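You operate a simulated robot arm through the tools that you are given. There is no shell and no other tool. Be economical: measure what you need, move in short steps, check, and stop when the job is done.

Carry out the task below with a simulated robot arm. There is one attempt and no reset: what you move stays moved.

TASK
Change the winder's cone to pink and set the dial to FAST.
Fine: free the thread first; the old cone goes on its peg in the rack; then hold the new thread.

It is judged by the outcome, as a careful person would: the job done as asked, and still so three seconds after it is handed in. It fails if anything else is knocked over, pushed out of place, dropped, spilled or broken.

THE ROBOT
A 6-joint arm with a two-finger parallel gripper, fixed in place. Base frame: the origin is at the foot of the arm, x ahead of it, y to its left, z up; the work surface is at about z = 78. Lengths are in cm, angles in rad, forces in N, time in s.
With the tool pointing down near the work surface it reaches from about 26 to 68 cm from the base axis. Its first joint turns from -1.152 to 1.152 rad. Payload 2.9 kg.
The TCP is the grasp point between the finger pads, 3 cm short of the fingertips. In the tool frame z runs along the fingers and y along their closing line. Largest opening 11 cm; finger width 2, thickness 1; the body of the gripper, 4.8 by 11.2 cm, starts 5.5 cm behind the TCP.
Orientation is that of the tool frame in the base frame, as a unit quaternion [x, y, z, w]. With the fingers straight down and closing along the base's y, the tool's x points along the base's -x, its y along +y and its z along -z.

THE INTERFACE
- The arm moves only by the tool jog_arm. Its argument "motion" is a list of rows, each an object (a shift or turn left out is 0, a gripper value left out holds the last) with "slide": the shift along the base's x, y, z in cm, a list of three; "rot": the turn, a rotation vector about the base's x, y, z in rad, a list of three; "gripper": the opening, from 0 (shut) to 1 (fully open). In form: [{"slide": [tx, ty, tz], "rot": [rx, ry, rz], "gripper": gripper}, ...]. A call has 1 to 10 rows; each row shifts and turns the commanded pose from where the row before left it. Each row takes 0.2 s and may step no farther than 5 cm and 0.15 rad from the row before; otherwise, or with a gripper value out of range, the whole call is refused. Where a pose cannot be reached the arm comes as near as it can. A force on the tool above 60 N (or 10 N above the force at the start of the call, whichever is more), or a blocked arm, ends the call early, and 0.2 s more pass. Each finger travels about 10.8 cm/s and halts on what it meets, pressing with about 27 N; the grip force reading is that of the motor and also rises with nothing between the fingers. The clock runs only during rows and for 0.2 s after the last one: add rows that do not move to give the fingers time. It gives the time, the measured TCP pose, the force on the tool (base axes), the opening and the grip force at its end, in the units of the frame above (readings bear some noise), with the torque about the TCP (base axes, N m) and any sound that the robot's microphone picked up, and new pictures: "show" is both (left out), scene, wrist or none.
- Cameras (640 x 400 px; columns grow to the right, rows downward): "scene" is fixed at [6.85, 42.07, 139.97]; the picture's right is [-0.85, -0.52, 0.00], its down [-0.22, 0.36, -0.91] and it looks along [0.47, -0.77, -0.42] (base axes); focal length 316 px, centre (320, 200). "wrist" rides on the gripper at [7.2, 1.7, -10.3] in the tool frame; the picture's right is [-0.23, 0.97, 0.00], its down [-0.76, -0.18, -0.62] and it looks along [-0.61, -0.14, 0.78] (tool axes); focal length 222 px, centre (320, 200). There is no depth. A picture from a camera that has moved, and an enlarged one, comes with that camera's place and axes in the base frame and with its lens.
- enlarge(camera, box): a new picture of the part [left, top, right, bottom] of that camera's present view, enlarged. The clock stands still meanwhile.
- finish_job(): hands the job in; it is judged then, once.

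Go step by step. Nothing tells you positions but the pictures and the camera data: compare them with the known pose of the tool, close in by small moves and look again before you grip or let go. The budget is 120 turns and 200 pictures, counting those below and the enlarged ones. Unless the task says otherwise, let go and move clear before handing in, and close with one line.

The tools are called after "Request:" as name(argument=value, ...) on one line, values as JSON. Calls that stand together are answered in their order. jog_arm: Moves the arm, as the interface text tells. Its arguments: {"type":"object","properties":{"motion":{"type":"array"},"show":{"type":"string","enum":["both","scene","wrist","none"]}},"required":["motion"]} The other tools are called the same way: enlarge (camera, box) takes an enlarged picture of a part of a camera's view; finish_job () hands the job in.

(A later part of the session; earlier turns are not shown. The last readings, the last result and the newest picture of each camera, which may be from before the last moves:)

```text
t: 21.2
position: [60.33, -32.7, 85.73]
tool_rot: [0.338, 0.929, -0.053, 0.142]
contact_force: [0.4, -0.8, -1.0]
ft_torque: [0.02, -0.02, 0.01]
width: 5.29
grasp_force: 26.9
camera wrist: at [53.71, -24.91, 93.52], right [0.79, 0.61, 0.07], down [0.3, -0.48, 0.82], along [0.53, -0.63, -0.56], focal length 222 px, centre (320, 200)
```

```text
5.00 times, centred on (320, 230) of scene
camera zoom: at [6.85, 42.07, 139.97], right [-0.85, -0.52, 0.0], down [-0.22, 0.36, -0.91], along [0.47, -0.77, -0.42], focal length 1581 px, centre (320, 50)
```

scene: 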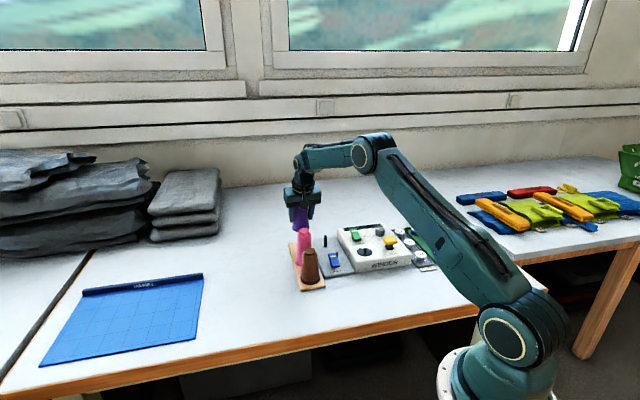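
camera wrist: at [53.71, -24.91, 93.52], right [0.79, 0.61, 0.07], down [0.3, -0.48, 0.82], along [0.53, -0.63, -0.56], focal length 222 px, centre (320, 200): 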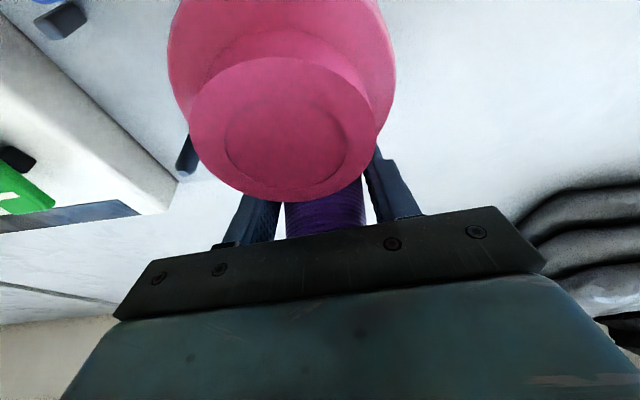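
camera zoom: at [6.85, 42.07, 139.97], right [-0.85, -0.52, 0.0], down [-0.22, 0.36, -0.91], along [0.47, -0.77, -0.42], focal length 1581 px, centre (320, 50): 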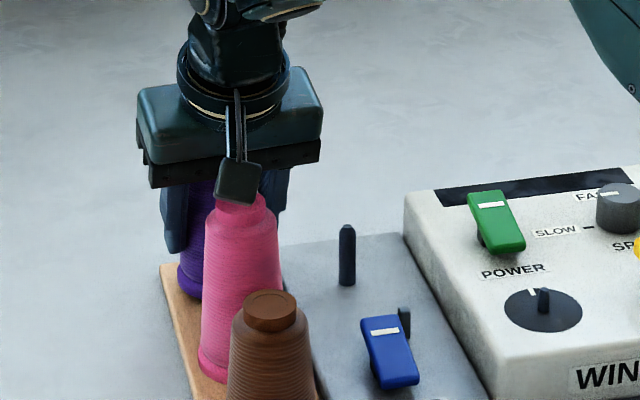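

Nearly seated and camera still clears pink. I'll lower the last bit until contact.

Request:
jog_arm(motion=[{"slide": [0, 0, -0.2]}, {"slide": [0, 0, -0.2]}], show="none")

Request:
enlarge(camera="scene", box=[295, 220, 325, 270])

```text
t: 21.8
position: [60.39, -32.63, 85.48]
tool_rot: [0.338, 0.929, -0.053, 0.143]
contact_force: [-0.6, 0.1, -1.6]
ft_torque: [0.06, 0.0, 0.03]
width: 5.33
grasp_force: 27.0
```

```text
8.00 times, centred on (310, 245) of scene
camera zoom: at [6.85, 42.07, 139.97], right [-0.85, -0.52, 0.0], down [-0.22, 0.36, -0.91], along [0.47, -0.77, -0.42], focal length 2530 px, centre (400, -160)
```

zoom: 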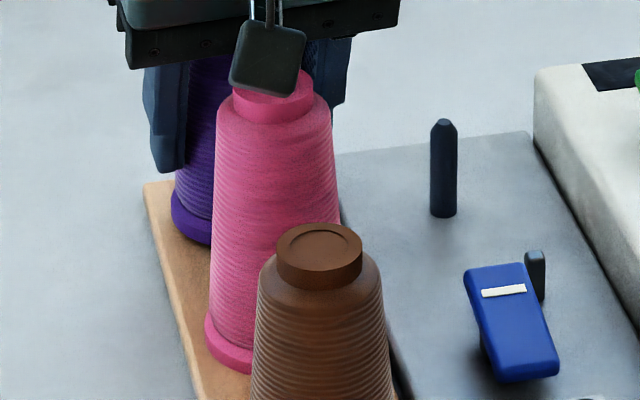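

Not yet a clear contact force, so I'll go down a bit more.

Request:
jog_arm(motion=[{"slide": [0, 0, -0.2]}, {"slide": [0, 0, -0.2]}], show="none")

Request:
enlarge(camera="scene", box=[295, 220, 325, 270])

```text
t: 22.4
position: [60.38, -32.7, 85.16]
tool_rot: [0.338, 0.929, -0.053, 0.142]
contact_force: [-0.6, 0.3, -1.8]
ft_torque: [0.03, 0.01, -0.01]
width: 5.31
grasp_force: 27.0
```

```text
8.00 times, centred on (310, 245) of scene
camera zoom: at [6.85, 42.07, 139.97], right [-0.85, -0.52, 0.0], down [-0.22, 0.36, -0.91], along [0.47, -0.77, -0.42], focal length 2530 px, centre (400, -160)
```

zoom: 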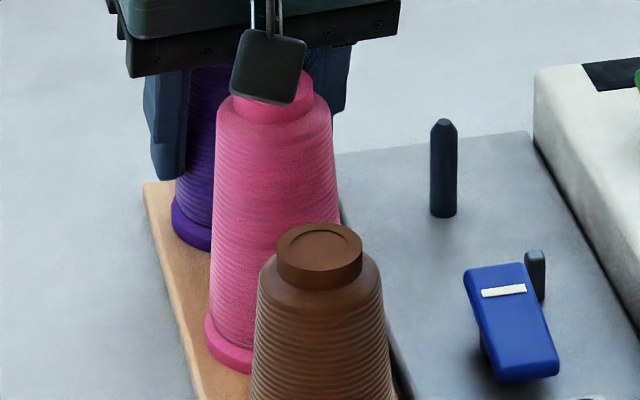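

Still moving freely; another small step.

Request:
jog_arm(motion=[{"slide": [0, 0, -0.2]}, {"slide": [0, 0, -0.2]}], show="none")

Request:
enlarge(camera="scene", box=[295, 220, 325, 270])

```text
t: 23.0
position: [60.34, -32.72, 85.06]
tool_rot: [0.339, 0.928, -0.054, 0.145]
contact_force: [-9.4, 7.2, 23.0]
ft_torque: [0.03, 0.74, -0.09]
width: 5.34
grasp_force: 26.9
```

```text
8.00 times, centred on (310, 245) of scene
camera zoom: at [6.78, 42.11, 139.96], right [-0.85, -0.52, 0.0], down [-0.22, 0.36, -0.91], along [0.47, -0.77, -0.42], focal length 2530 px, centre (400, -160)
```

zoom: 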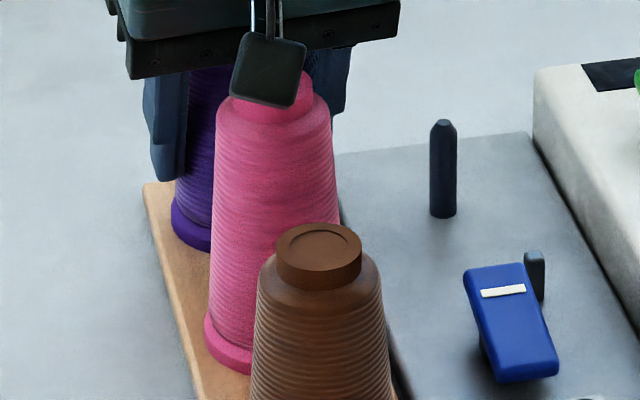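

Firm contact at z about 85.1, matching the original seat height, so the cone is seated. I'll ease off, open, and rise.

Request:
jog_arm(motion=[{"slide": [0, 0, 0.25]}, {"gripper": 0.62}, {}, {"slide": [0, 0, 2.5]}, {"slide": [0, 0, 3.5]}, {"slide": [0, 0, 4]}, {}])

Request:
enlarge(camera="scene", box=[285, 200, 365, 300])

Request:
enlarge(camera="wrist", box=[200, 0, 400, 180])

```text
t: 24.6
position: [60.28, -32.61, 95.0]
tool_rot: [0.338, 0.929, -0.054, 0.142]
contact_force: [-0.6, 0.8, -0.5]
ft_torque: [-0.01, -0.02, 0.0]
width: 6.82
grasp_force: 0.0
camera wrist: at [53.59, -24.97, 102.7], right [0.79, 0.61, 0.07], down [0.3, -0.48, 0.82], along [0.53, -0.63, -0.56], focal length 222 px, centre (320, 200)
```

scene: 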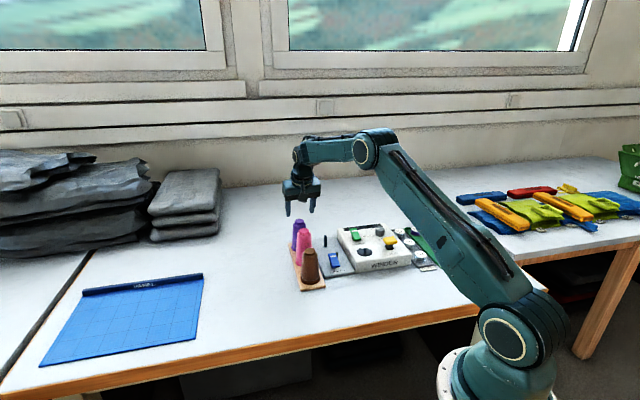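
wrist: 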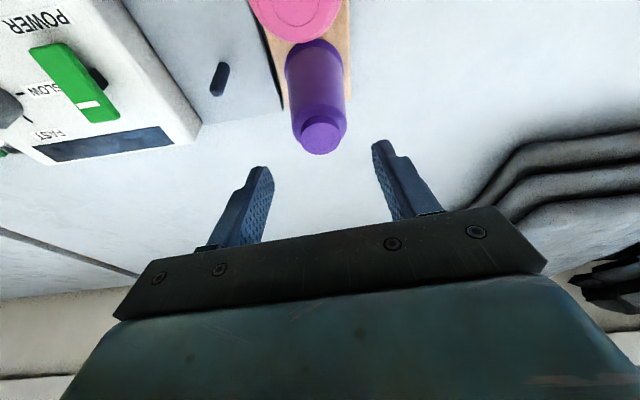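

```text
4.00 times, centred on (325, 250) of scene
camera zoom: at [6.85, 42.07, 139.97], right [-0.85, -0.52, 0.0], down [-0.22, 0.36, -0.91], along [0.47, -0.77, -0.42], focal length 1265 px, centre (300, 0)
```

zoom: 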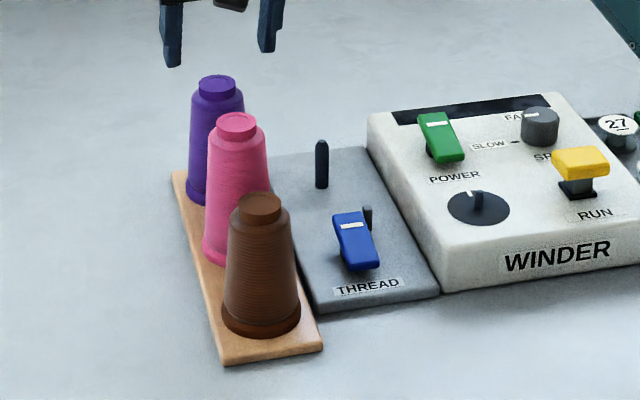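

```text
2.22 times, centred on (300, 90) of wrist
camera zoom: at [53.59, -24.97, 102.7], right [0.79, 0.61, 0.07], down [0.3, -0.48, 0.82], along [0.53, -0.63, -0.56], focal length 494 px, centre (364, 444)
```

zoom: 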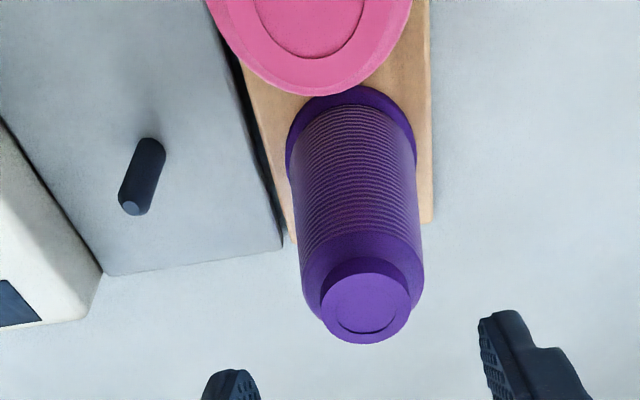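

Purple stands seated on the rack and the winder peg is bare. Next I'll move over the pink cone (~(55.9,-27.3)).

Request:
jog_arm(motion=[{"slide": [-1.6, 2, 0]}, {"slide": [-1.7, 2, 0]}, {"slide": [-1.6, 1.8, 0]}, {}], show="both")

Request:
enlarge(camera="wrist", box=[200, 0, 400, 180])

```text
t: 25.6
position: [55.42, -26.8, 95.02]
tool_rot: [0.338, 0.929, -0.054, 0.143]
contact_force: [0.1, -0.5, 0.1]
ft_torque: [-0.04, 0.0, 0.0]
width: 6.83
grasp_force: 0.1
camera wrist: at [48.68, -19.08, 102.69], right [0.79, 0.61, 0.07], down [0.3, -0.48, 0.82], along [0.53, -0.63, -0.56], focal length 222 px, centre (320, 200)
```

scene: 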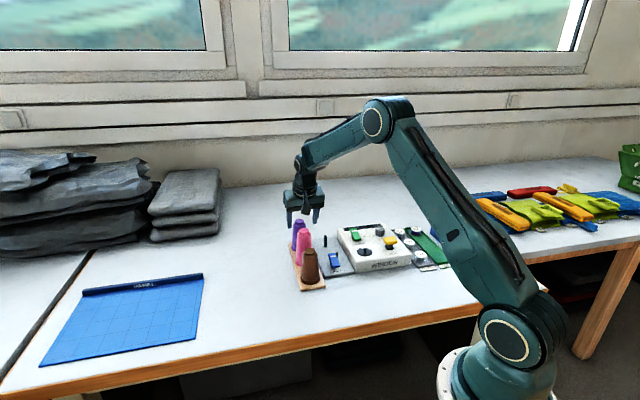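
wrist: 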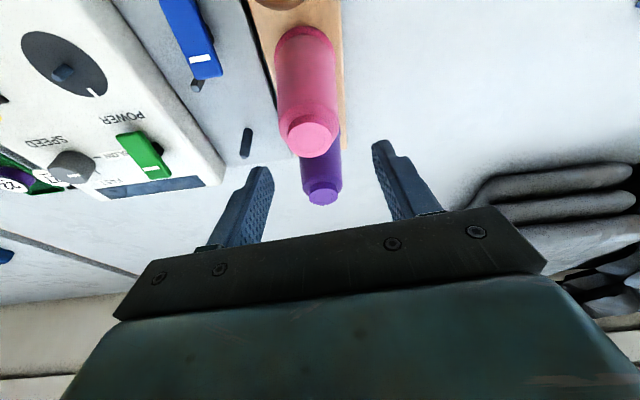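

```text
2.22 times, centred on (300, 90) of wrist
camera zoom: at [48.68, -19.08, 102.69], right [0.79, 0.61, 0.07], down [0.3, -0.48, 0.82], along [0.53, -0.63, -0.56], focal length 494 px, centre (364, 444)
```

zoom: 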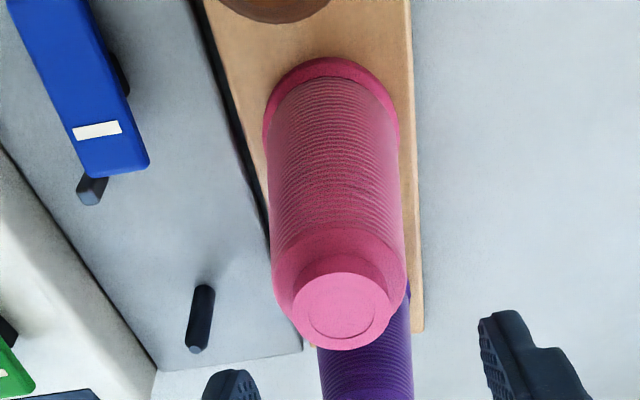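

Pink axis computes to (55.65,-28.0). I'll shift, descend to the same relative grip, and look before closing.

Request:
jog_arm(motion=[{"slide": [-0.37, -0.65, 0]}, {"slide": [0, 0, -3]}, {"slide": [0, 0, -3]}, {"slide": [0, 0, -3]}, {"slide": [0, 0, -0.8]}, {}], show="wrist")

Request:
enlarge(camera="scene", box=[285, 200, 365, 300])

```text
t: 27.0
position: [55.13, -27.6, 85.5]
tool_rot: [0.339, 0.928, -0.054, 0.146]
contact_force: [-12.4, 6.4, 33.3]
ft_torque: [0.2, -0.16, 0.12]
width: 6.81
grasp_force: 0.2
camera wrist: at [48.48, -19.81, 93.1], right [0.79, 0.61, 0.07], down [0.29, -0.48, 0.83], along [0.53, -0.64, -0.56], focal length 222 px, centre (320, 200)
```

wrist: 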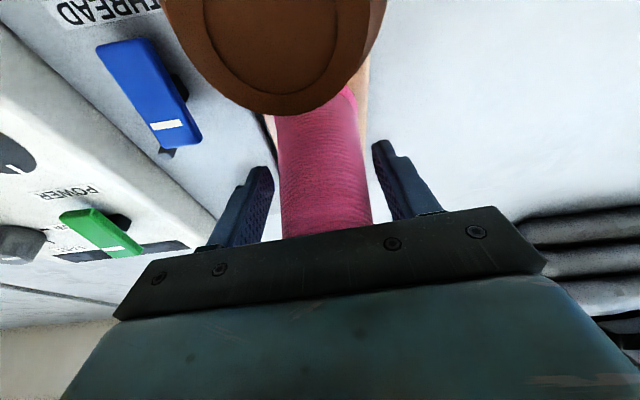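

```text
4.00 times, centred on (325, 250) of scene
camera zoom: at [6.76, 42.12, 139.96], right [-0.85, -0.52, 0.0], down [-0.22, 0.36, -0.91], along [0.47, -0.77, -0.42], focal length 1265 px, centre (300, 0)
```

zoom: 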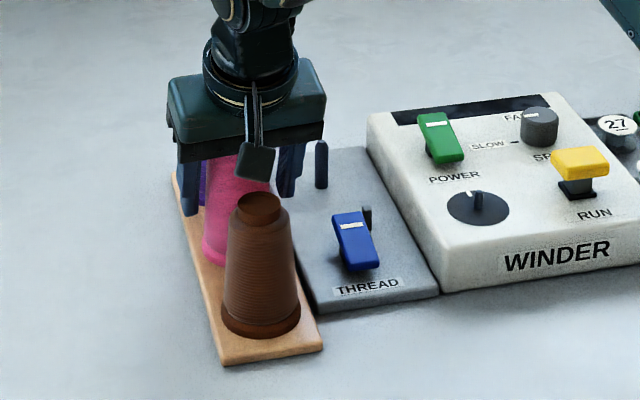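

There's an unexpected 33 N push along the tool axis, so something touches the palm (probably the pink cap). I'll back up 0.8 cm and look.

Request:
jog_arm(motion=[{"slide": [0, 0, 0.5]}, {"slide": [0, 0, 0.5]}, {}], show="wrist")

Request:
enlarge(camera="scene", box=[295, 210, 345, 270])

Request:
enlarge(camera="wrist", box=[200, 60, 440, 250])

```text
t: 27.8
position: [55.06, -27.35, 86.08]
tool_rot: [0.338, 0.929, -0.052, 0.142]
contact_force: [0.5, -0.9, -0.8]
ft_torque: [0.03, 0.01, 0.01]
width: 6.8
grasp_force: 0.0
camera wrist: at [48.46, -19.74, 93.74], right [0.79, 0.61, 0.06], down [0.3, -0.48, 0.82], along [0.53, -0.63, -0.56], focal length 222 px, centre (320, 200)
```

wrist: 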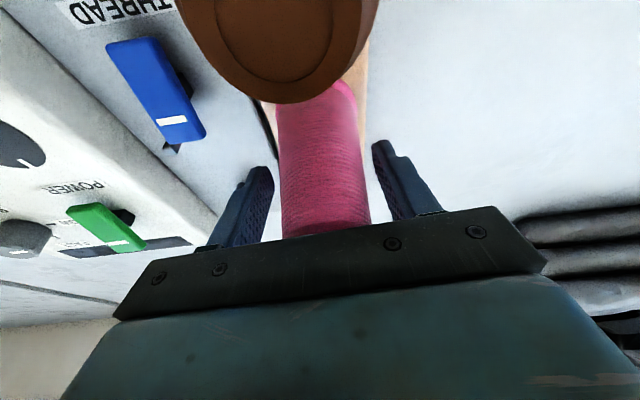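

```text
6.67 times, centred on (320, 240) of scene
camera zoom: at [6.85, 42.07, 139.97], right [-0.85, -0.52, 0.0], down [-0.22, 0.36, -0.91], along [0.47, -0.77, -0.42], focal length 2108 px, centre (320, -67)
```

zoom: 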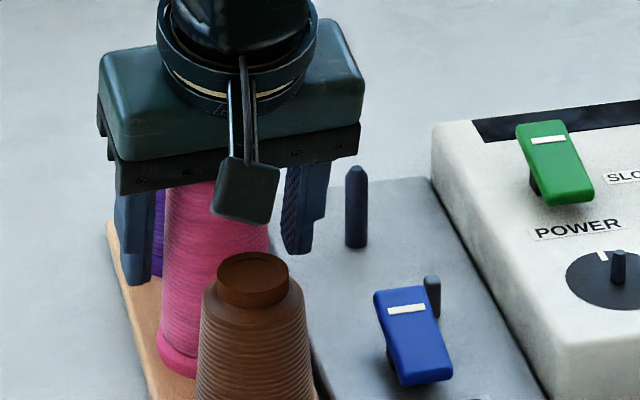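

```text
2.11 times, centred on (320, 155) of wrist
camera zoom: at [48.46, -19.74, 93.74], right [0.79, 0.61, 0.06], down [0.3, -0.48, 0.82], along [0.53, -0.63, -0.56], focal length 468 px, centre (320, 295)
```

zoom: 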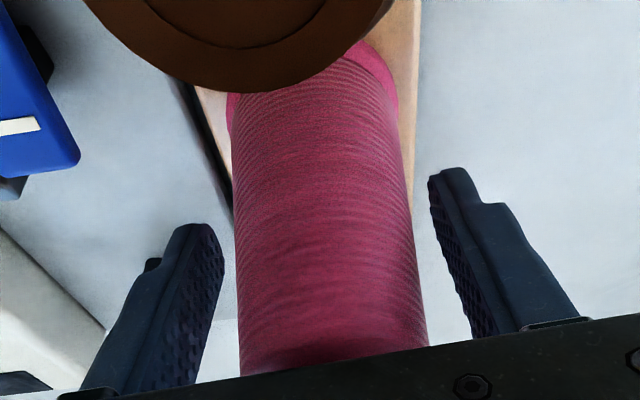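

Backing up cleared it. The pink cone is centred between the fingers; I'll grip at this slightly higher z of 86.1 and do a slow test lift.

Request:
jog_arm(motion=[{"gripper": 0.1}, {}, {}, {"slide": [0, 0, 0.3]}, {"slide": [0, 0, 0.4]}, {"slide": [0, 0, 0.4]}], show="none")

Request:
enlarge(camera="scene", box=[295, 210, 345, 270])

```text
t: 29.2
position: [54.96, -27.56, 87.31]
tool_rot: [0.338, 0.929, -0.053, 0.142]
contact_force: [0.2, 1.0, -1.1]
ft_torque: [0.0, 0.0, 0.01]
width: 5.19
grasp_force: 26.8
```

```text
6.67 times, centred on (320, 240) of scene
camera zoom: at [6.85, 42.07, 139.97], right [-0.85, -0.52, 0.0], down [-0.22, 0.36, -0.91], along [0.47, -0.77, -0.42], focal length 2108 px, centre (320, -67)
```

zoom: 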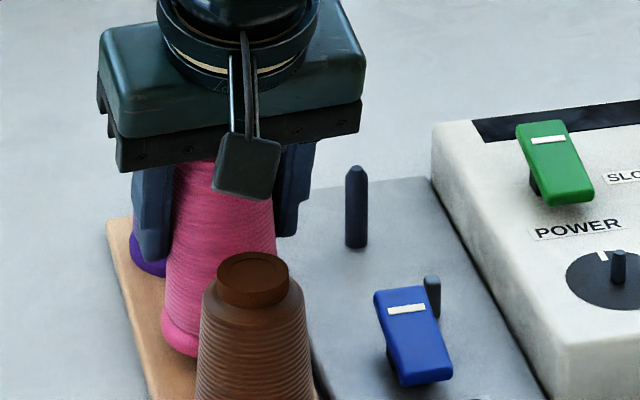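

Pink lifts cleanly (5.19 cm, no slip). I'll lift it clear of its peg.

Request:
jog_arm(motion=[{"slide": [0, 0, 0.7]}, {"slide": [0, 0, 0.9]}, {"slide": [0, 0, 0.9]}, {"slide": [0, 0, 0.9]}, {"slide": [0, 0, 0.9]}, {"slide": [0, 0, 0.8]}, {}], show="wrist")

Request:
enlarge(camera="scene", box=[285, 190, 355, 280])

```text
t: 30.8
position: [55.09, -27.47, 92.4]
tool_rot: [0.338, 0.929, -0.053, 0.142]
contact_force: [0.2, -0.6, -1.0]
ft_torque: [0.02, 0.01, 0.01]
width: 5.21
grasp_force: 27.2
camera wrist: at [48.44, -19.77, 100.1], right [0.79, 0.61, 0.07], down [0.3, -0.48, 0.82], along [0.53, -0.63, -0.56], focal length 222 px, centre (320, 200)
```

wrist: 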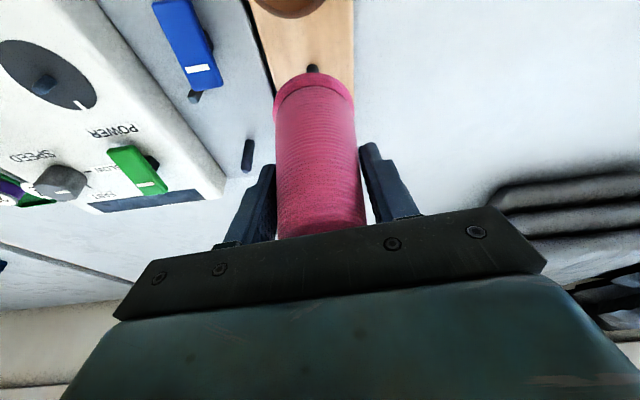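

```text
4.44 times, centred on (320, 235) of scene
camera zoom: at [6.85, 42.07, 139.97], right [-0.85, -0.52, 0.0], down [-0.22, 0.36, -0.91], along [0.47, -0.77, -0.42], focal length 1405 px, centre (320, 44)
```

zoom: 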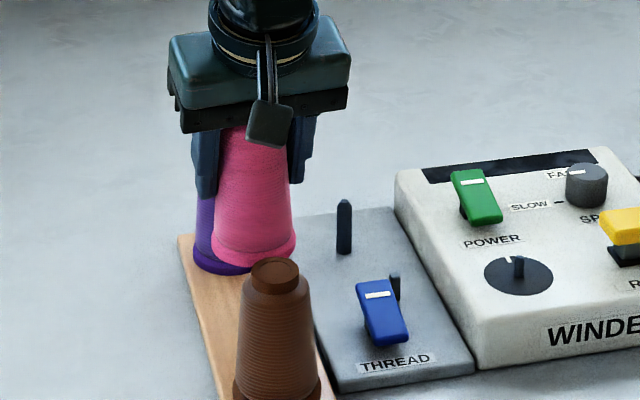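

Pink is off its peg. I'll measure where its base centre sits relative to the gripper before carrying it.

Request:
enlarge(camera="wrist", box=[220, 40, 420, 200])

Request:
enlarge(camera="scene", box=[305, 210, 335, 260])

```text
2.50 times, centred on (320, 120) of wrist
camera zoom: at [48.44, -19.77, 100.1], right [0.79, 0.61, 0.07], down [0.3, -0.48, 0.82], along [0.53, -0.63, -0.56], focal length 555 px, centre (320, 400)
```

zoom: 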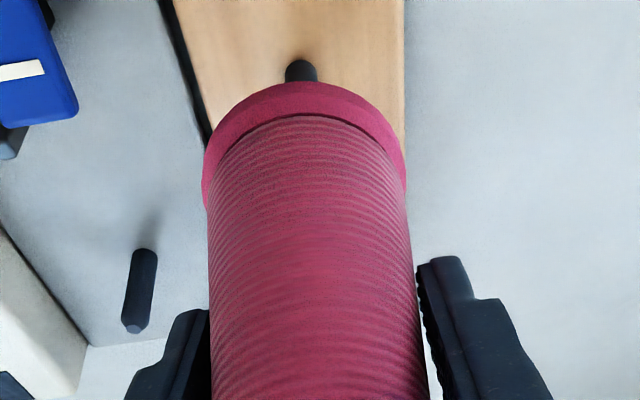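

```text
8.00 times, centred on (320, 235) of scene
camera zoom: at [6.85, 42.07, 139.97], right [-0.85, -0.52, 0.0], down [-0.22, 0.36, -0.91], along [0.47, -0.77, -0.42], focal length 2530 px, centre (320, -80)
```

zoom: 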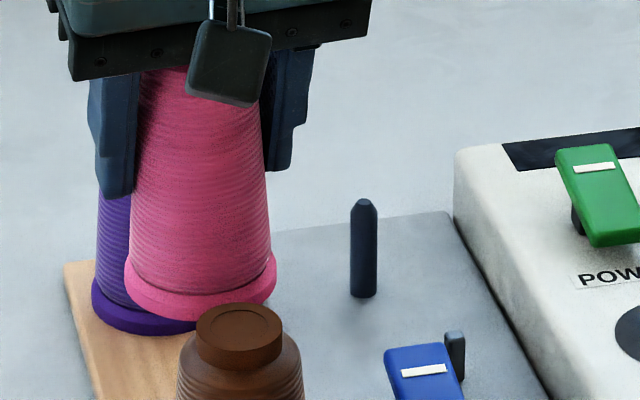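

Pink turns out taller (top ~91.3), which explains the palm touch; its base centre is at TCP+(-0.63,+0.61). The winder peg is at (53.63,-37.8) with its tip at 84.0, so I'll raise 1 cm and carry pink there slowly.

Request:
jog_arm(motion=[{"slide": [0, 0, 0.7]}, {"slide": [-0.1, -0.8, 0.5]}, {"slide": [-0.1, -1.4, 0.2]}, {"slide": [-0.1, -1.6, 0]}, {"slide": [-0.13, -1.7, 0]}, {"slide": [-0.1, -1.7, 0]}, {"slide": [-0.1, -1.6, 0]}, {"slide": [-0.1, -1.3, 0]}, {"slide": [-0.1, -0.84, 0]}, {}])

Request:
enlarge(camera="wrist", box=[220, 40, 420, 200])

Request:
enlarge(camera="scene", box=[295, 190, 355, 270])

```text
t: 33.0
position: [54.26, -38.58, 93.84]
tool_rot: [0.338, 0.929, -0.054, 0.142]
contact_force: [0.0, -0.2, -1.3]
ft_torque: [0.0, 0.02, 0.01]
width: 5.19
grasp_force: 26.9
camera wrist: at [47.63, -30.81, 101.51], right [0.79, 0.61, 0.07], down [0.3, -0.48, 0.82], along [0.53, -0.63, -0.56], focal length 222 px, centre (320, 200)
```

scene: 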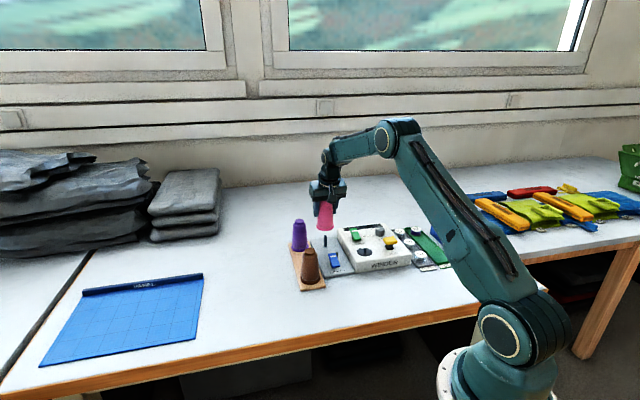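
wrist: 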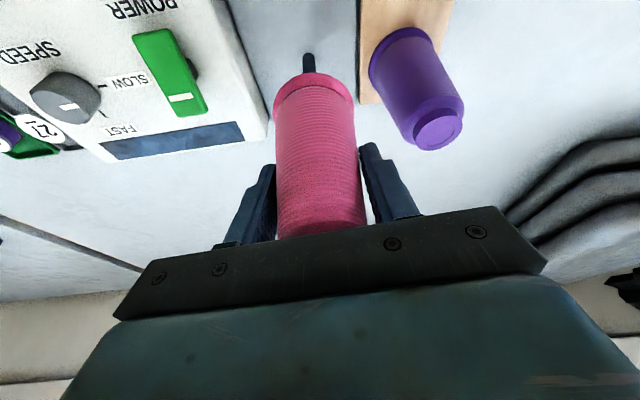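

```text
2.50 times, centred on (320, 120) of wrist
camera zoom: at [47.63, -30.81, 101.51], right [0.79, 0.61, 0.07], down [0.3, -0.48, 0.82], along [0.53, -0.63, -0.56], focal length 555 px, centre (320, 400)
```

zoom: 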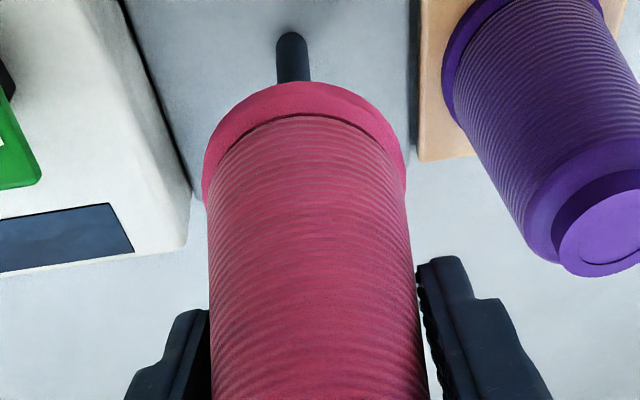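

```text
5.00 times, centred on (325, 230) of scene
camera zoom: at [6.85, 42.07, 139.97], right [-0.85, -0.52, 0.0], down [-0.22, 0.36, -0.91], along [0.47, -0.77, -0.42], focal length 1581 px, centre (295, 50)
```

zoom: 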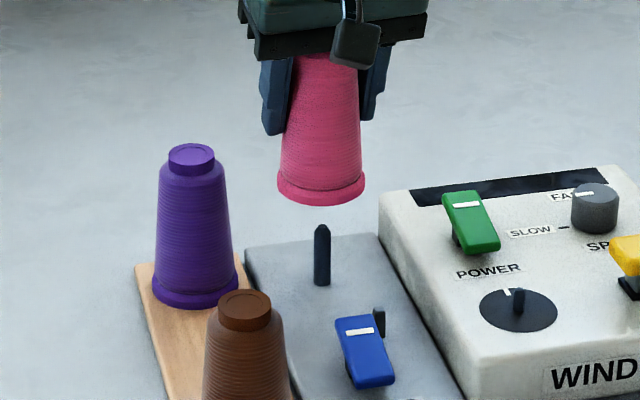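

Cone base and peg line up in both views (peg (53.67,-38.0) vs base (53.63,-38.0)). I'll lower to just above the peg tip.

Request:
jog_arm(motion=[{"slide": [0, 0, -0.9]}, {"slide": [0, 0, -0.9]}, {"slide": [0, 0, -0.8]}, {}], show="none")

Request:
enlarge(camera="scene", box=[310, 210, 350, 260])

Request:
enlarge(camera="wrist", box=[220, 40, 420, 200])

```text
t: 34.0
position: [54.19, -38.44, 91.2]
tool_rot: [0.339, 0.928, -0.054, 0.142]
contact_force: [0.3, -0.3, -2.5]
ft_torque: [0.02, 0.03, -0.01]
width: 5.2
grasp_force: 26.5
```

```text
8.00 times, centred on (330, 235) of scene
camera zoom: at [6.85, 42.07, 139.97], right [-0.85, -0.52, 0.0], down [-0.22, 0.36, -0.91], along [0.47, -0.77, -0.42], focal length 2530 px, centre (240, -80)
```

zoom: 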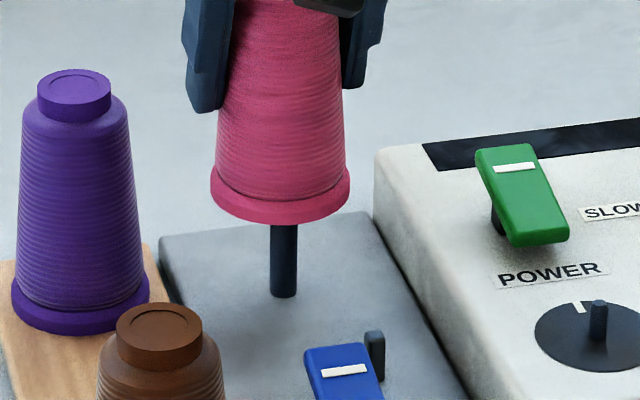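

```text
2.50 times, centred on (320, 120) of wrist
camera zoom: at [47.64, -30.73, 98.9], right [0.79, 0.61, 0.07], down [0.3, -0.48, 0.82], along [0.53, -0.63, -0.56], focal length 555 px, centre (320, 400)
```

zoom: 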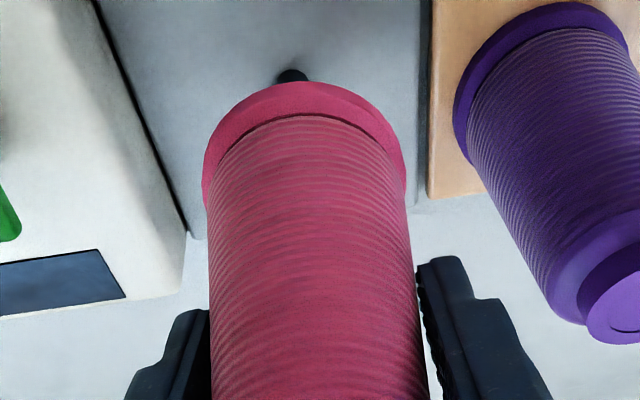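

Both views ask for a further ~0.13 cm shift, so I'll apply (-0.1,-0.08) and lower onto the peg in small steps.

Request:
jog_arm(motion=[{"slide": [-0.1, -0.08, 0]}, {"slide": [0, 0, -0.4]}, {"slide": [0, 0, -0.4]}, {"slide": [0, 0, -0.4]}, {"slide": [0, 0, -0.4]}], show="none")

Request:
enlarge(camera="scene", box=[310, 210, 350, 260])

```text
t: 35.2
position: [54.03, -38.46, 89.63]
tool_rot: [0.338, 0.929, -0.053, 0.142]
contact_force: [0.1, -0.6, -2.1]
ft_torque: [-0.01, -0.02, 0.01]
width: 5.22
grasp_force: 26.7
```

```text
8.00 times, centred on (330, 235) of scene
camera zoom: at [6.85, 42.07, 139.97], right [-0.85, -0.52, 0.0], down [-0.22, 0.36, -0.91], along [0.47, -0.77, -0.42], focal length 2530 px, centre (240, -80)
```

zoom: 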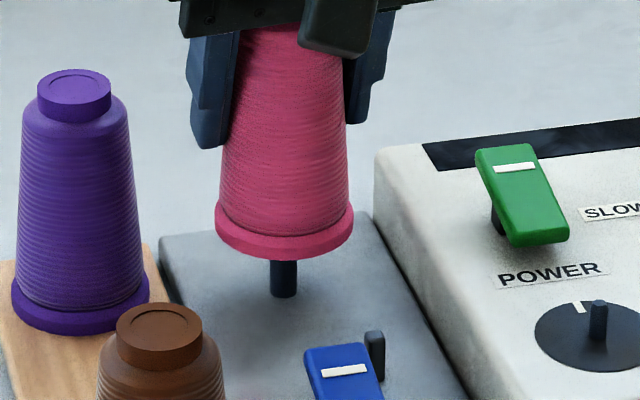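

Aligned and past the tip with no force. I'll keep lowering.

Request:
jog_arm(motion=[{"slide": [0, 0, -0.5]}, {"slide": [0, 0, -0.5]}, {"slide": [0, 0, -0.5]}, {"slide": [0, 0, -0.5]}, {"slide": [0, 0, -0.5]}, {"slide": [0, 0, -0.4]}], show="none")

Request:
enlarge(camera="scene", box=[310, 210, 350, 260])

```text
t: 36.6
position: [54.19, -38.56, 86.72]
tool_rot: [0.339, 0.928, -0.054, 0.143]
contact_force: [-0.3, -1.0, -2.8]
ft_torque: [0.01, 0.0, 0.04]
width: 5.19
grasp_force: 27.6
```

```text
8.00 times, centred on (330, 235) of scene
camera zoom: at [6.85, 42.07, 139.97], right [-0.85, -0.52, 0.0], down [-0.22, 0.36, -0.91], along [0.47, -0.77, -0.42], focal length 2530 px, centre (240, -80)
```

zoom: 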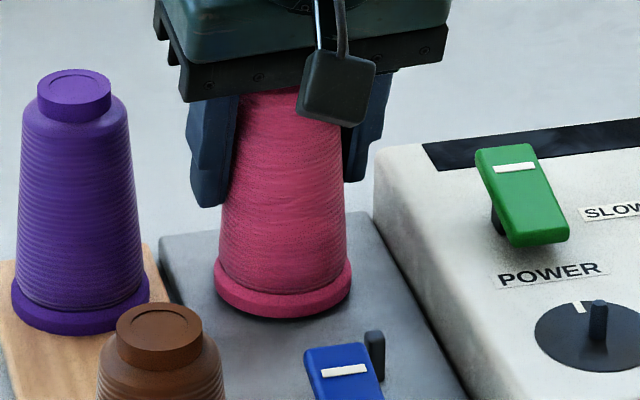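

Nearly seated; last millimetres until contact.

Request:
jog_arm(motion=[{"slide": [0, 0, -0.2]}, {"slide": [0, 0, -0.2]}, {"slide": [0, 0, -0.15]}], show="none")

```text
t: 37.4
position: [54.02, -38.45, 86.23]
tool_rot: [0.339, 0.928, -0.054, 0.144]
contact_force: [-4.1, 4.0, 9.3]
ft_torque: [0.15, 0.64, -0.14]
width: 5.19
grasp_force: 26.9
```

Contact at z 86.2: seated. I'll ease off, open, and rise.

Request:
jog_arm(motion=[{"slide": [0, 0, 0.1]}, {"gripper": 0.62}, {}, {"slide": [0, 0, 2.5]}, {"slide": [0, 0, 3.5]}, {"slide": [0, 0, 4]}, {}], show="wrist")

Request:
enlarge(camera="scene", box=[285, 200, 385, 300])

```text
t: 39.0
position: [54.16, -38.34, 96.23]
tool_rot: [0.339, 0.929, -0.053, 0.141]
contact_force: [-0.6, 0.3, 0.4]
ft_torque: [-0.02, 0.02, 0.01]
width: 6.81
grasp_force: 0.1
camera wrist: at [47.58, -30.64, 103.9], right [0.79, 0.61, 0.07], down [0.3, -0.48, 0.82], along [0.53, -0.63, -0.56], focal length 222 px, centre (320, 200)
```

wrist: 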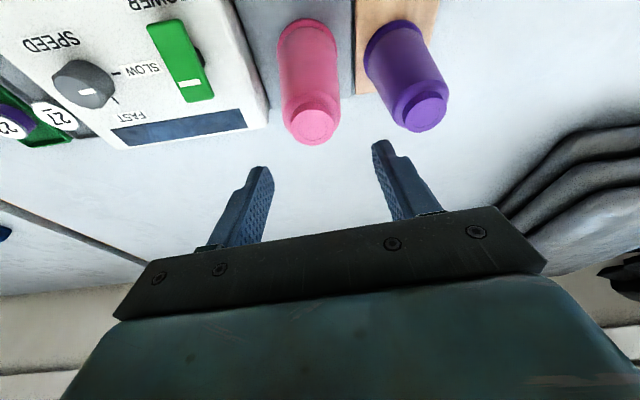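

```text
4.00 times, centred on (335, 250) of scene
camera zoom: at [6.85, 42.07, 139.97], right [-0.85, -0.52, 0.0], down [-0.22, 0.36, -0.91], along [0.47, -0.77, -0.42], focal length 1265 px, centre (260, 0)
```

zoom: 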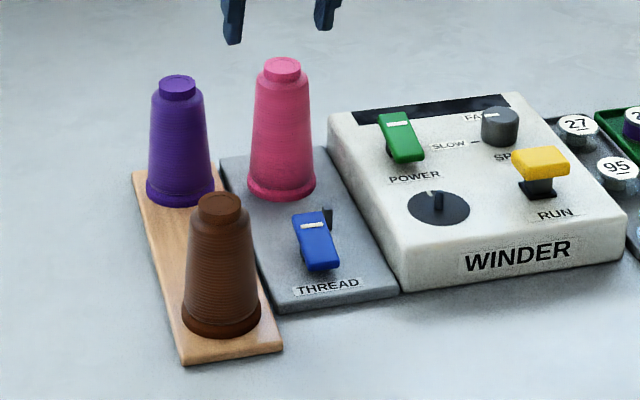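

Pink is seated on the winder. Now I'll shut the gripper and move above the raised, marked end of the THREAD lever to set it back to hold.

Request:
jog_arm(motion=[{"slide": [-2.1, 2.2, 0], "gripper": 0}, {"slide": [-2.2, 2.2, 0]}, {"slide": [-2.2, 2.2, -1]}, {"slide": [0, 0, -3]}, {}], show="wrist")

Request:
enlarge(camera="wrist", box=[200, 40, 420, 220])

Request:
enlarge(camera="scene", box=[310, 210, 370, 290])

```text
t: 40.2
position: [47.69, -31.89, 92.09]
tool_rot: [0.339, 0.928, -0.054, 0.143]
contact_force: [-0.7, 0.4, -0.6]
ft_torque: [0.0, 0.02, 0.02]
width: 0.0
grasp_force: 26.9
camera wrist: at [41.05, -24.12, 99.85], right [0.79, 0.61, 0.07], down [0.3, -0.48, 0.82], along [0.53, -0.63, -0.56], focal length 222 px, centre (320, 200)
```

wrist: 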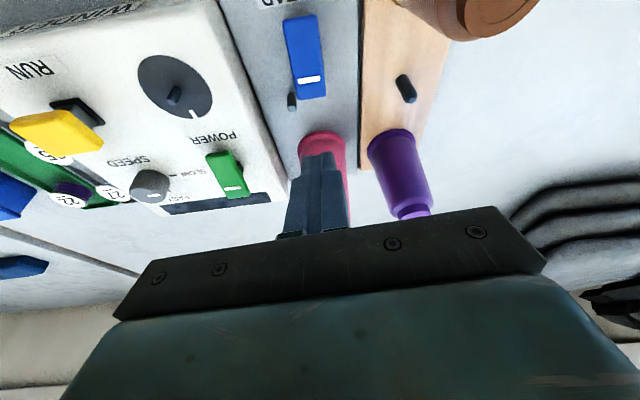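

```text
2.22 times, centred on (310, 130) of wrist
camera zoom: at [41.05, -24.12, 99.85], right [0.79, 0.61, 0.07], down [0.3, -0.48, 0.82], along [0.53, -0.63, -0.56], focal length 494 px, centre (342, 356)
```

zoom: 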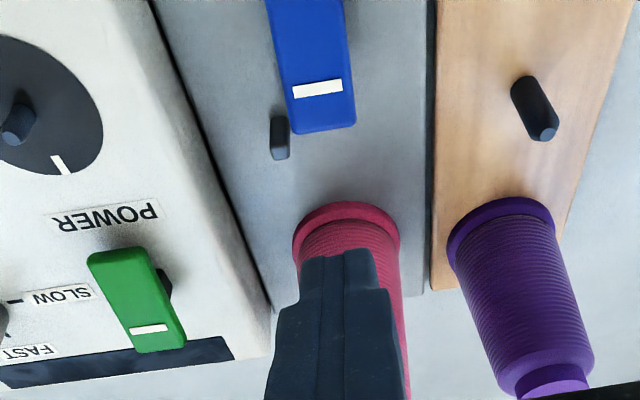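

```text
5.00 times, centred on (340, 250) of scene
camera zoom: at [6.85, 42.07, 139.97], right [-0.85, -0.52, 0.0], down [-0.22, 0.36, -0.91], along [0.47, -0.77, -0.42], focal length 1581 px, centre (220, -50)
```

zoom: 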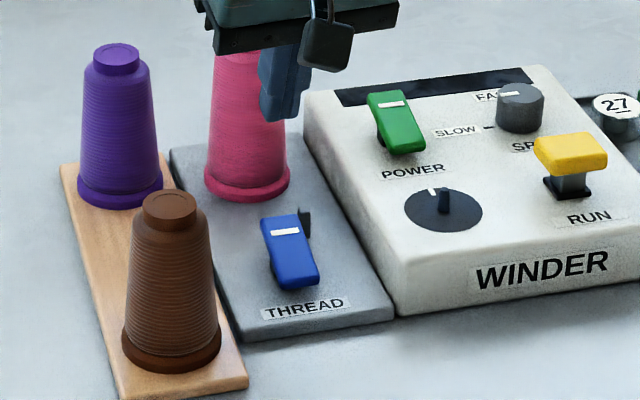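

The lever's back end is at about (48.0,-32.4,81.7), and the fingertips are lined up above it clear of the guide post. I'll press down in small steps.

Request:
jog_arm(motion=[{"slide": [-0.05, 0.05, -3.3]}, {"slide": [0, 0, -3]}, {"slide": [0, 0, -0.6]}, {"slide": [0, 0, -0.4]}, {"slide": [0, 0, -0.4]}, {"slide": [0, 0, -0.3]}, {"slide": [0, 0, -0.3]}, {}], show="wrist")

Request:
enlarge(camera="scene", box=[310, 210, 370, 290])

Request:
enlarge(camera="wrist", box=[220, 60, 420, 220])

```text
t: 42.0
position: [47.7, -31.93, 83.96]
tool_rot: [0.338, 0.928, -0.055, 0.145]
contact_force: [-1.5, 0.7, 17.6]
ft_torque: [0.04, 0.05, 0.03]
width: 0.02
grasp_force: 27.0
camera wrist: at [41.09, -24.17, 91.65], right [0.79, 0.61, 0.07], down [0.3, -0.48, 0.83], along [0.53, -0.64, -0.56], focal length 222 px, centre (320, 200)
```

wrist: 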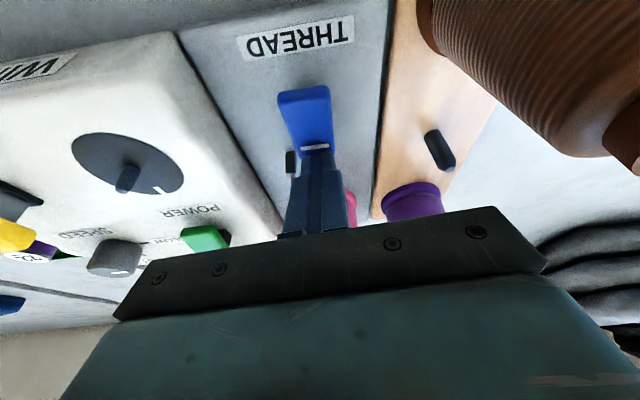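

```text
5.00 times, centred on (340, 250) of scene
camera zoom: at [6.82, 42.09, 139.97], right [-0.85, -0.52, 0.0], down [-0.22, 0.36, -0.91], along [0.47, -0.77, -0.42], focal length 1581 px, centre (220, -50)
```

zoom: 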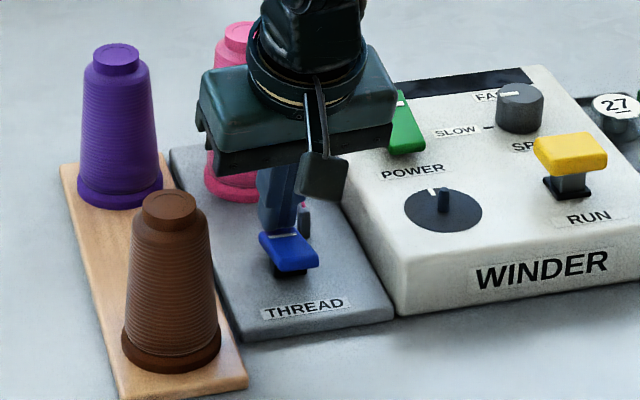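

```text
2.50 times, centred on (320, 140) of wrist
camera zoom: at [41.09, -24.17, 91.65], right [0.79, 0.61, 0.07], down [0.3, -0.48, 0.83], along [0.53, -0.64, -0.56], focal length 555 px, centre (320, 350)
```

zoom: 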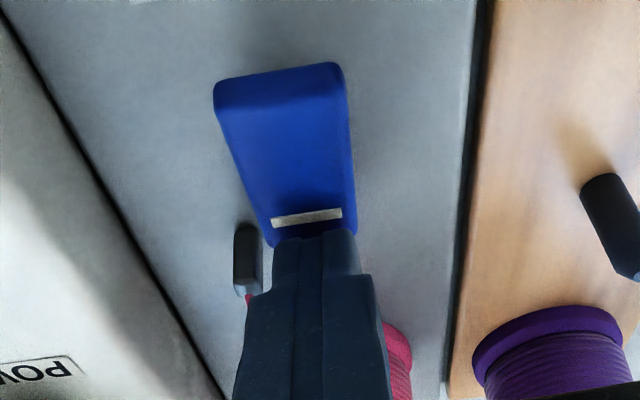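

The lever tipped back and a pink thread has appeared at the guide post. I'll rise straight up and confirm.

Request:
jog_arm(motion=[{"slide": [0, 0, 2.5]}, {"slide": [0, 0, 4]}, {"slide": [-1, 1, 4]}, {}], show="wrist")

Request:
enlarge(camera="scene", box=[310, 210, 370, 290])

Request:
enlarge(camera="wrist", box=[100, 80, 300, 240])

```text
t: 43.0
position: [46.55, -30.89, 94.44]
tool_rot: [0.338, 0.929, -0.053, 0.141]
contact_force: [-0.4, -0.1, -0.2]
ft_torque: [-0.02, 0.0, 0.0]
width: 0.0
grasp_force: 27.3
camera wrist: at [39.92, -23.18, 102.02], right [0.79, 0.61, 0.07], down [0.3, -0.48, 0.82], along [0.53, -0.63, -0.56], focal length 222 px, centre (320, 200)
```

wrist: 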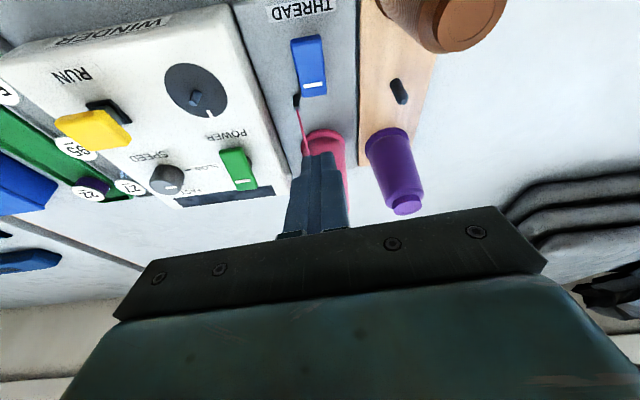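

```text
5.00 times, centred on (340, 250) of scene
camera zoom: at [6.85, 42.07, 139.97], right [-0.85, -0.52, 0.0], down [-0.22, 0.36, -0.91], along [0.47, -0.77, -0.42], focal length 1581 px, centre (220, -50)
```

zoom: 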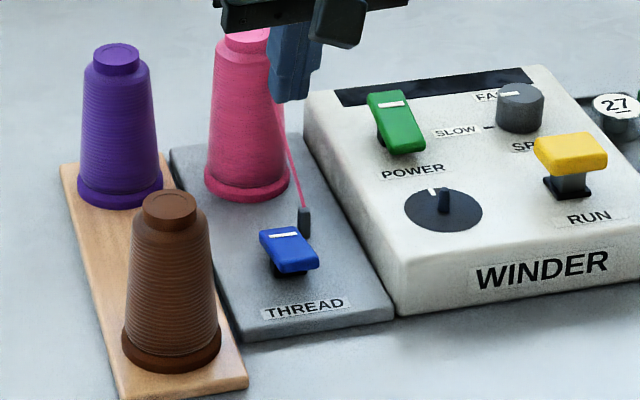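

```text
2.50 times, centred on (200, 160) of wrist
camera zoom: at [39.92, -23.18, 102.02], right [0.79, 0.61, 0.07], down [0.3, -0.48, 0.82], along [0.53, -0.63, -0.56], focal length 555 px, centre (620, 300)
```

zoom: 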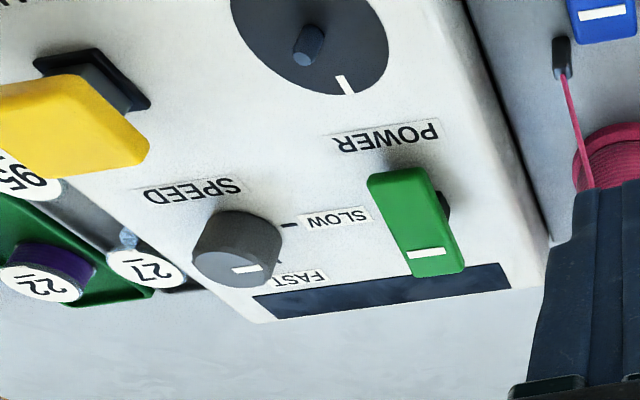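

Thread is now held, with pink going into the guide. The knob is at (38.9,-49.4), top z 85.4; SLOW tick points at about +45° and FAST at about -45°, so I need a -90° turn. I'll go above the knob with the tool vertical, yawed for the turn.

Request:
jog_arm(motion=[{"slide": [-1.1, -2.6, 0.8], "rot": [0.0645, 0.0763, 0], "gripper": 0.42}, {"slide": [-1.1, -2.6, 0], "rot": [0.0645, 0.0763, 0]}, {"slide": [-1.1, -2.7, 0], "rot": [0.0645, 0.0763, 0]}, {"slide": [-1.1, -2.7, 0], "rot": [0, 0, 0.145]}, {"slide": [-1.1, -2.7, 0], "rot": [0, 0, 0.145]}, {"slide": [-1.1, -2.7, 0], "rot": [0, 0, 0.145]}, {"slide": [-1.05, -2.5, 0], "rot": [0, 0, 0.145]}, {}], show="both")

Request:
enlarge(camera="wrist", box=[200, 80, 440, 260])

Request:
enlarge(camera="scene", box=[330, 200, 420, 280])

```text
t: 44.8
position: [38.9, -49.43, 95.28]
tool_rot: [0.058, 0.998, -0.001, 0.002]
contact_force: [-0.4, 0.7, -0.7]
ft_torque: [0.0, -0.03, 0.0]
width: 4.64
grasp_force: 0.0
camera wrist: at [31.79, -46.95, 105.54], right [0.34, 0.94, 0.0], down [0.73, -0.26, 0.63], along [0.59, -0.21, -0.78], focal length 222 px, centre (320, 200)
```

scene: 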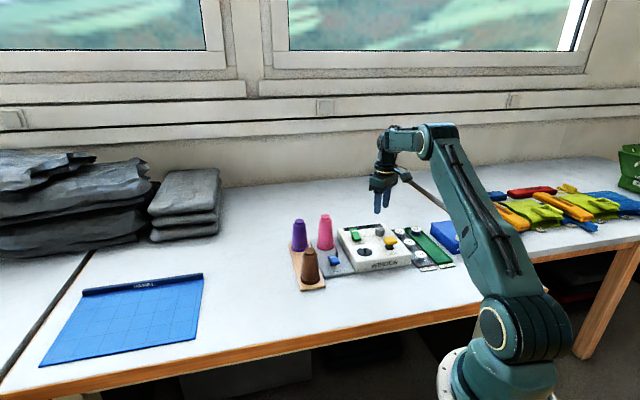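
wrist: 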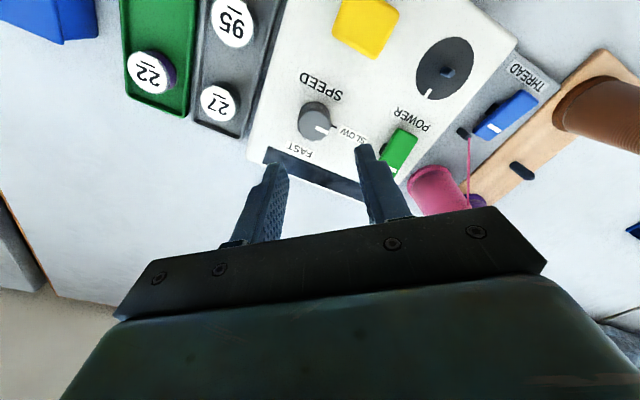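

```text
2.22 times, centred on (320, 170) of wrist
camera zoom: at [31.79, -46.95, 105.54], right [0.34, 0.94, 0.0], down [0.73, -0.26, 0.63], along [0.59, -0.21, -0.78], focal length 494 px, centre (320, 267)
```

zoom: 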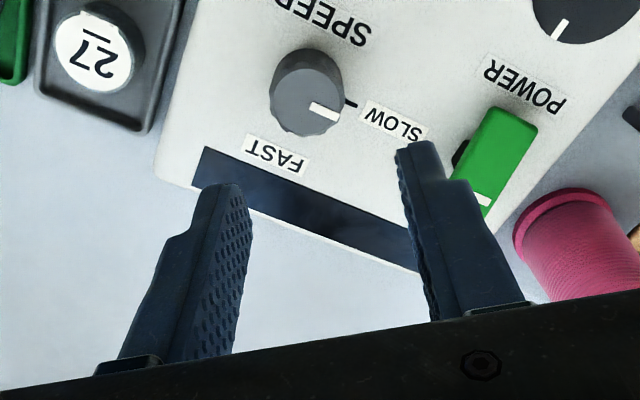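

```text
5.00 times, centred on (375, 240) of scene
camera zoom: at [6.85, 42.07, 139.97], right [-0.85, -0.52, 0.0], down [-0.22, 0.36, -0.91], along [0.47, -0.77, -0.42], focal length 1581 px, centre (45, 0)
```

zoom: 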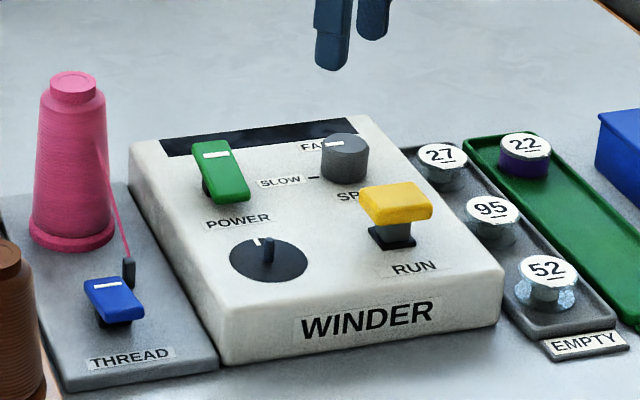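

Knob now computes to (38.8,-49.75). I'll shift slightly, come down partway and recheck alignment.

Request:
jog_arm(motion=[{"slide": [-0.05, -0.3, -2.5]}, {"slide": [0, 0, -2.5]}, {}], show="none")

Request:
enlarge(camera="wrist", box=[220, 80, 420, 240])

Request:
enlarge(camera="scene", box=[350, 200, 410, 260])

```text
t: 45.6
position: [38.91, -49.79, 90.23]
tool_rot: [0.06, 0.998, -0.001, 0.002]
contact_force: [-0.4, -0.6, 1.1]
ft_torque: [0.0, 0.01, 0.0]
width: 4.62
grasp_force: 0.2
```

```text
2.50 times, centred on (320, 160) of wrist
camera zoom: at [31.78, -47.28, 100.62], right [0.34, 0.94, 0.0], down [0.73, -0.27, 0.63], along [0.59, -0.21, -0.78], focal length 555 px, centre (320, 300)
```

zoom: 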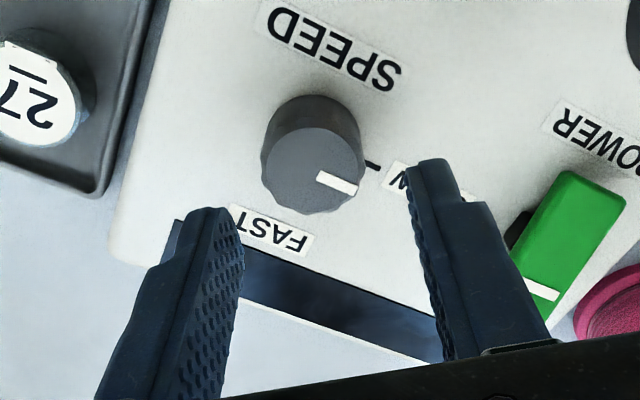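

```text
6.67 times, centred on (380, 230) of scene
camera zoom: at [6.85, 42.07, 139.97], right [-0.85, -0.52, 0.0], down [-0.22, 0.36, -0.91], along [0.47, -0.77, -0.42], focal length 2108 px, centre (-80, 0)
```

zoom: 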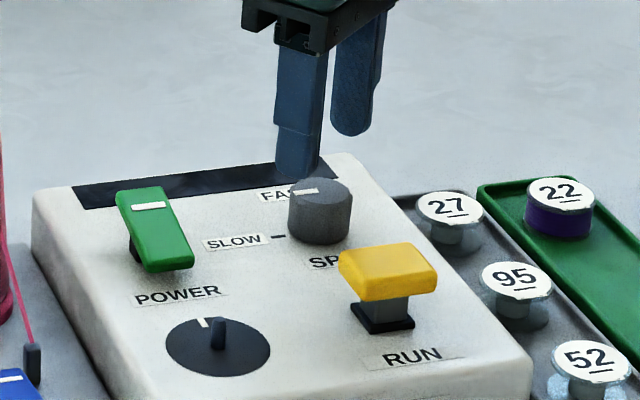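

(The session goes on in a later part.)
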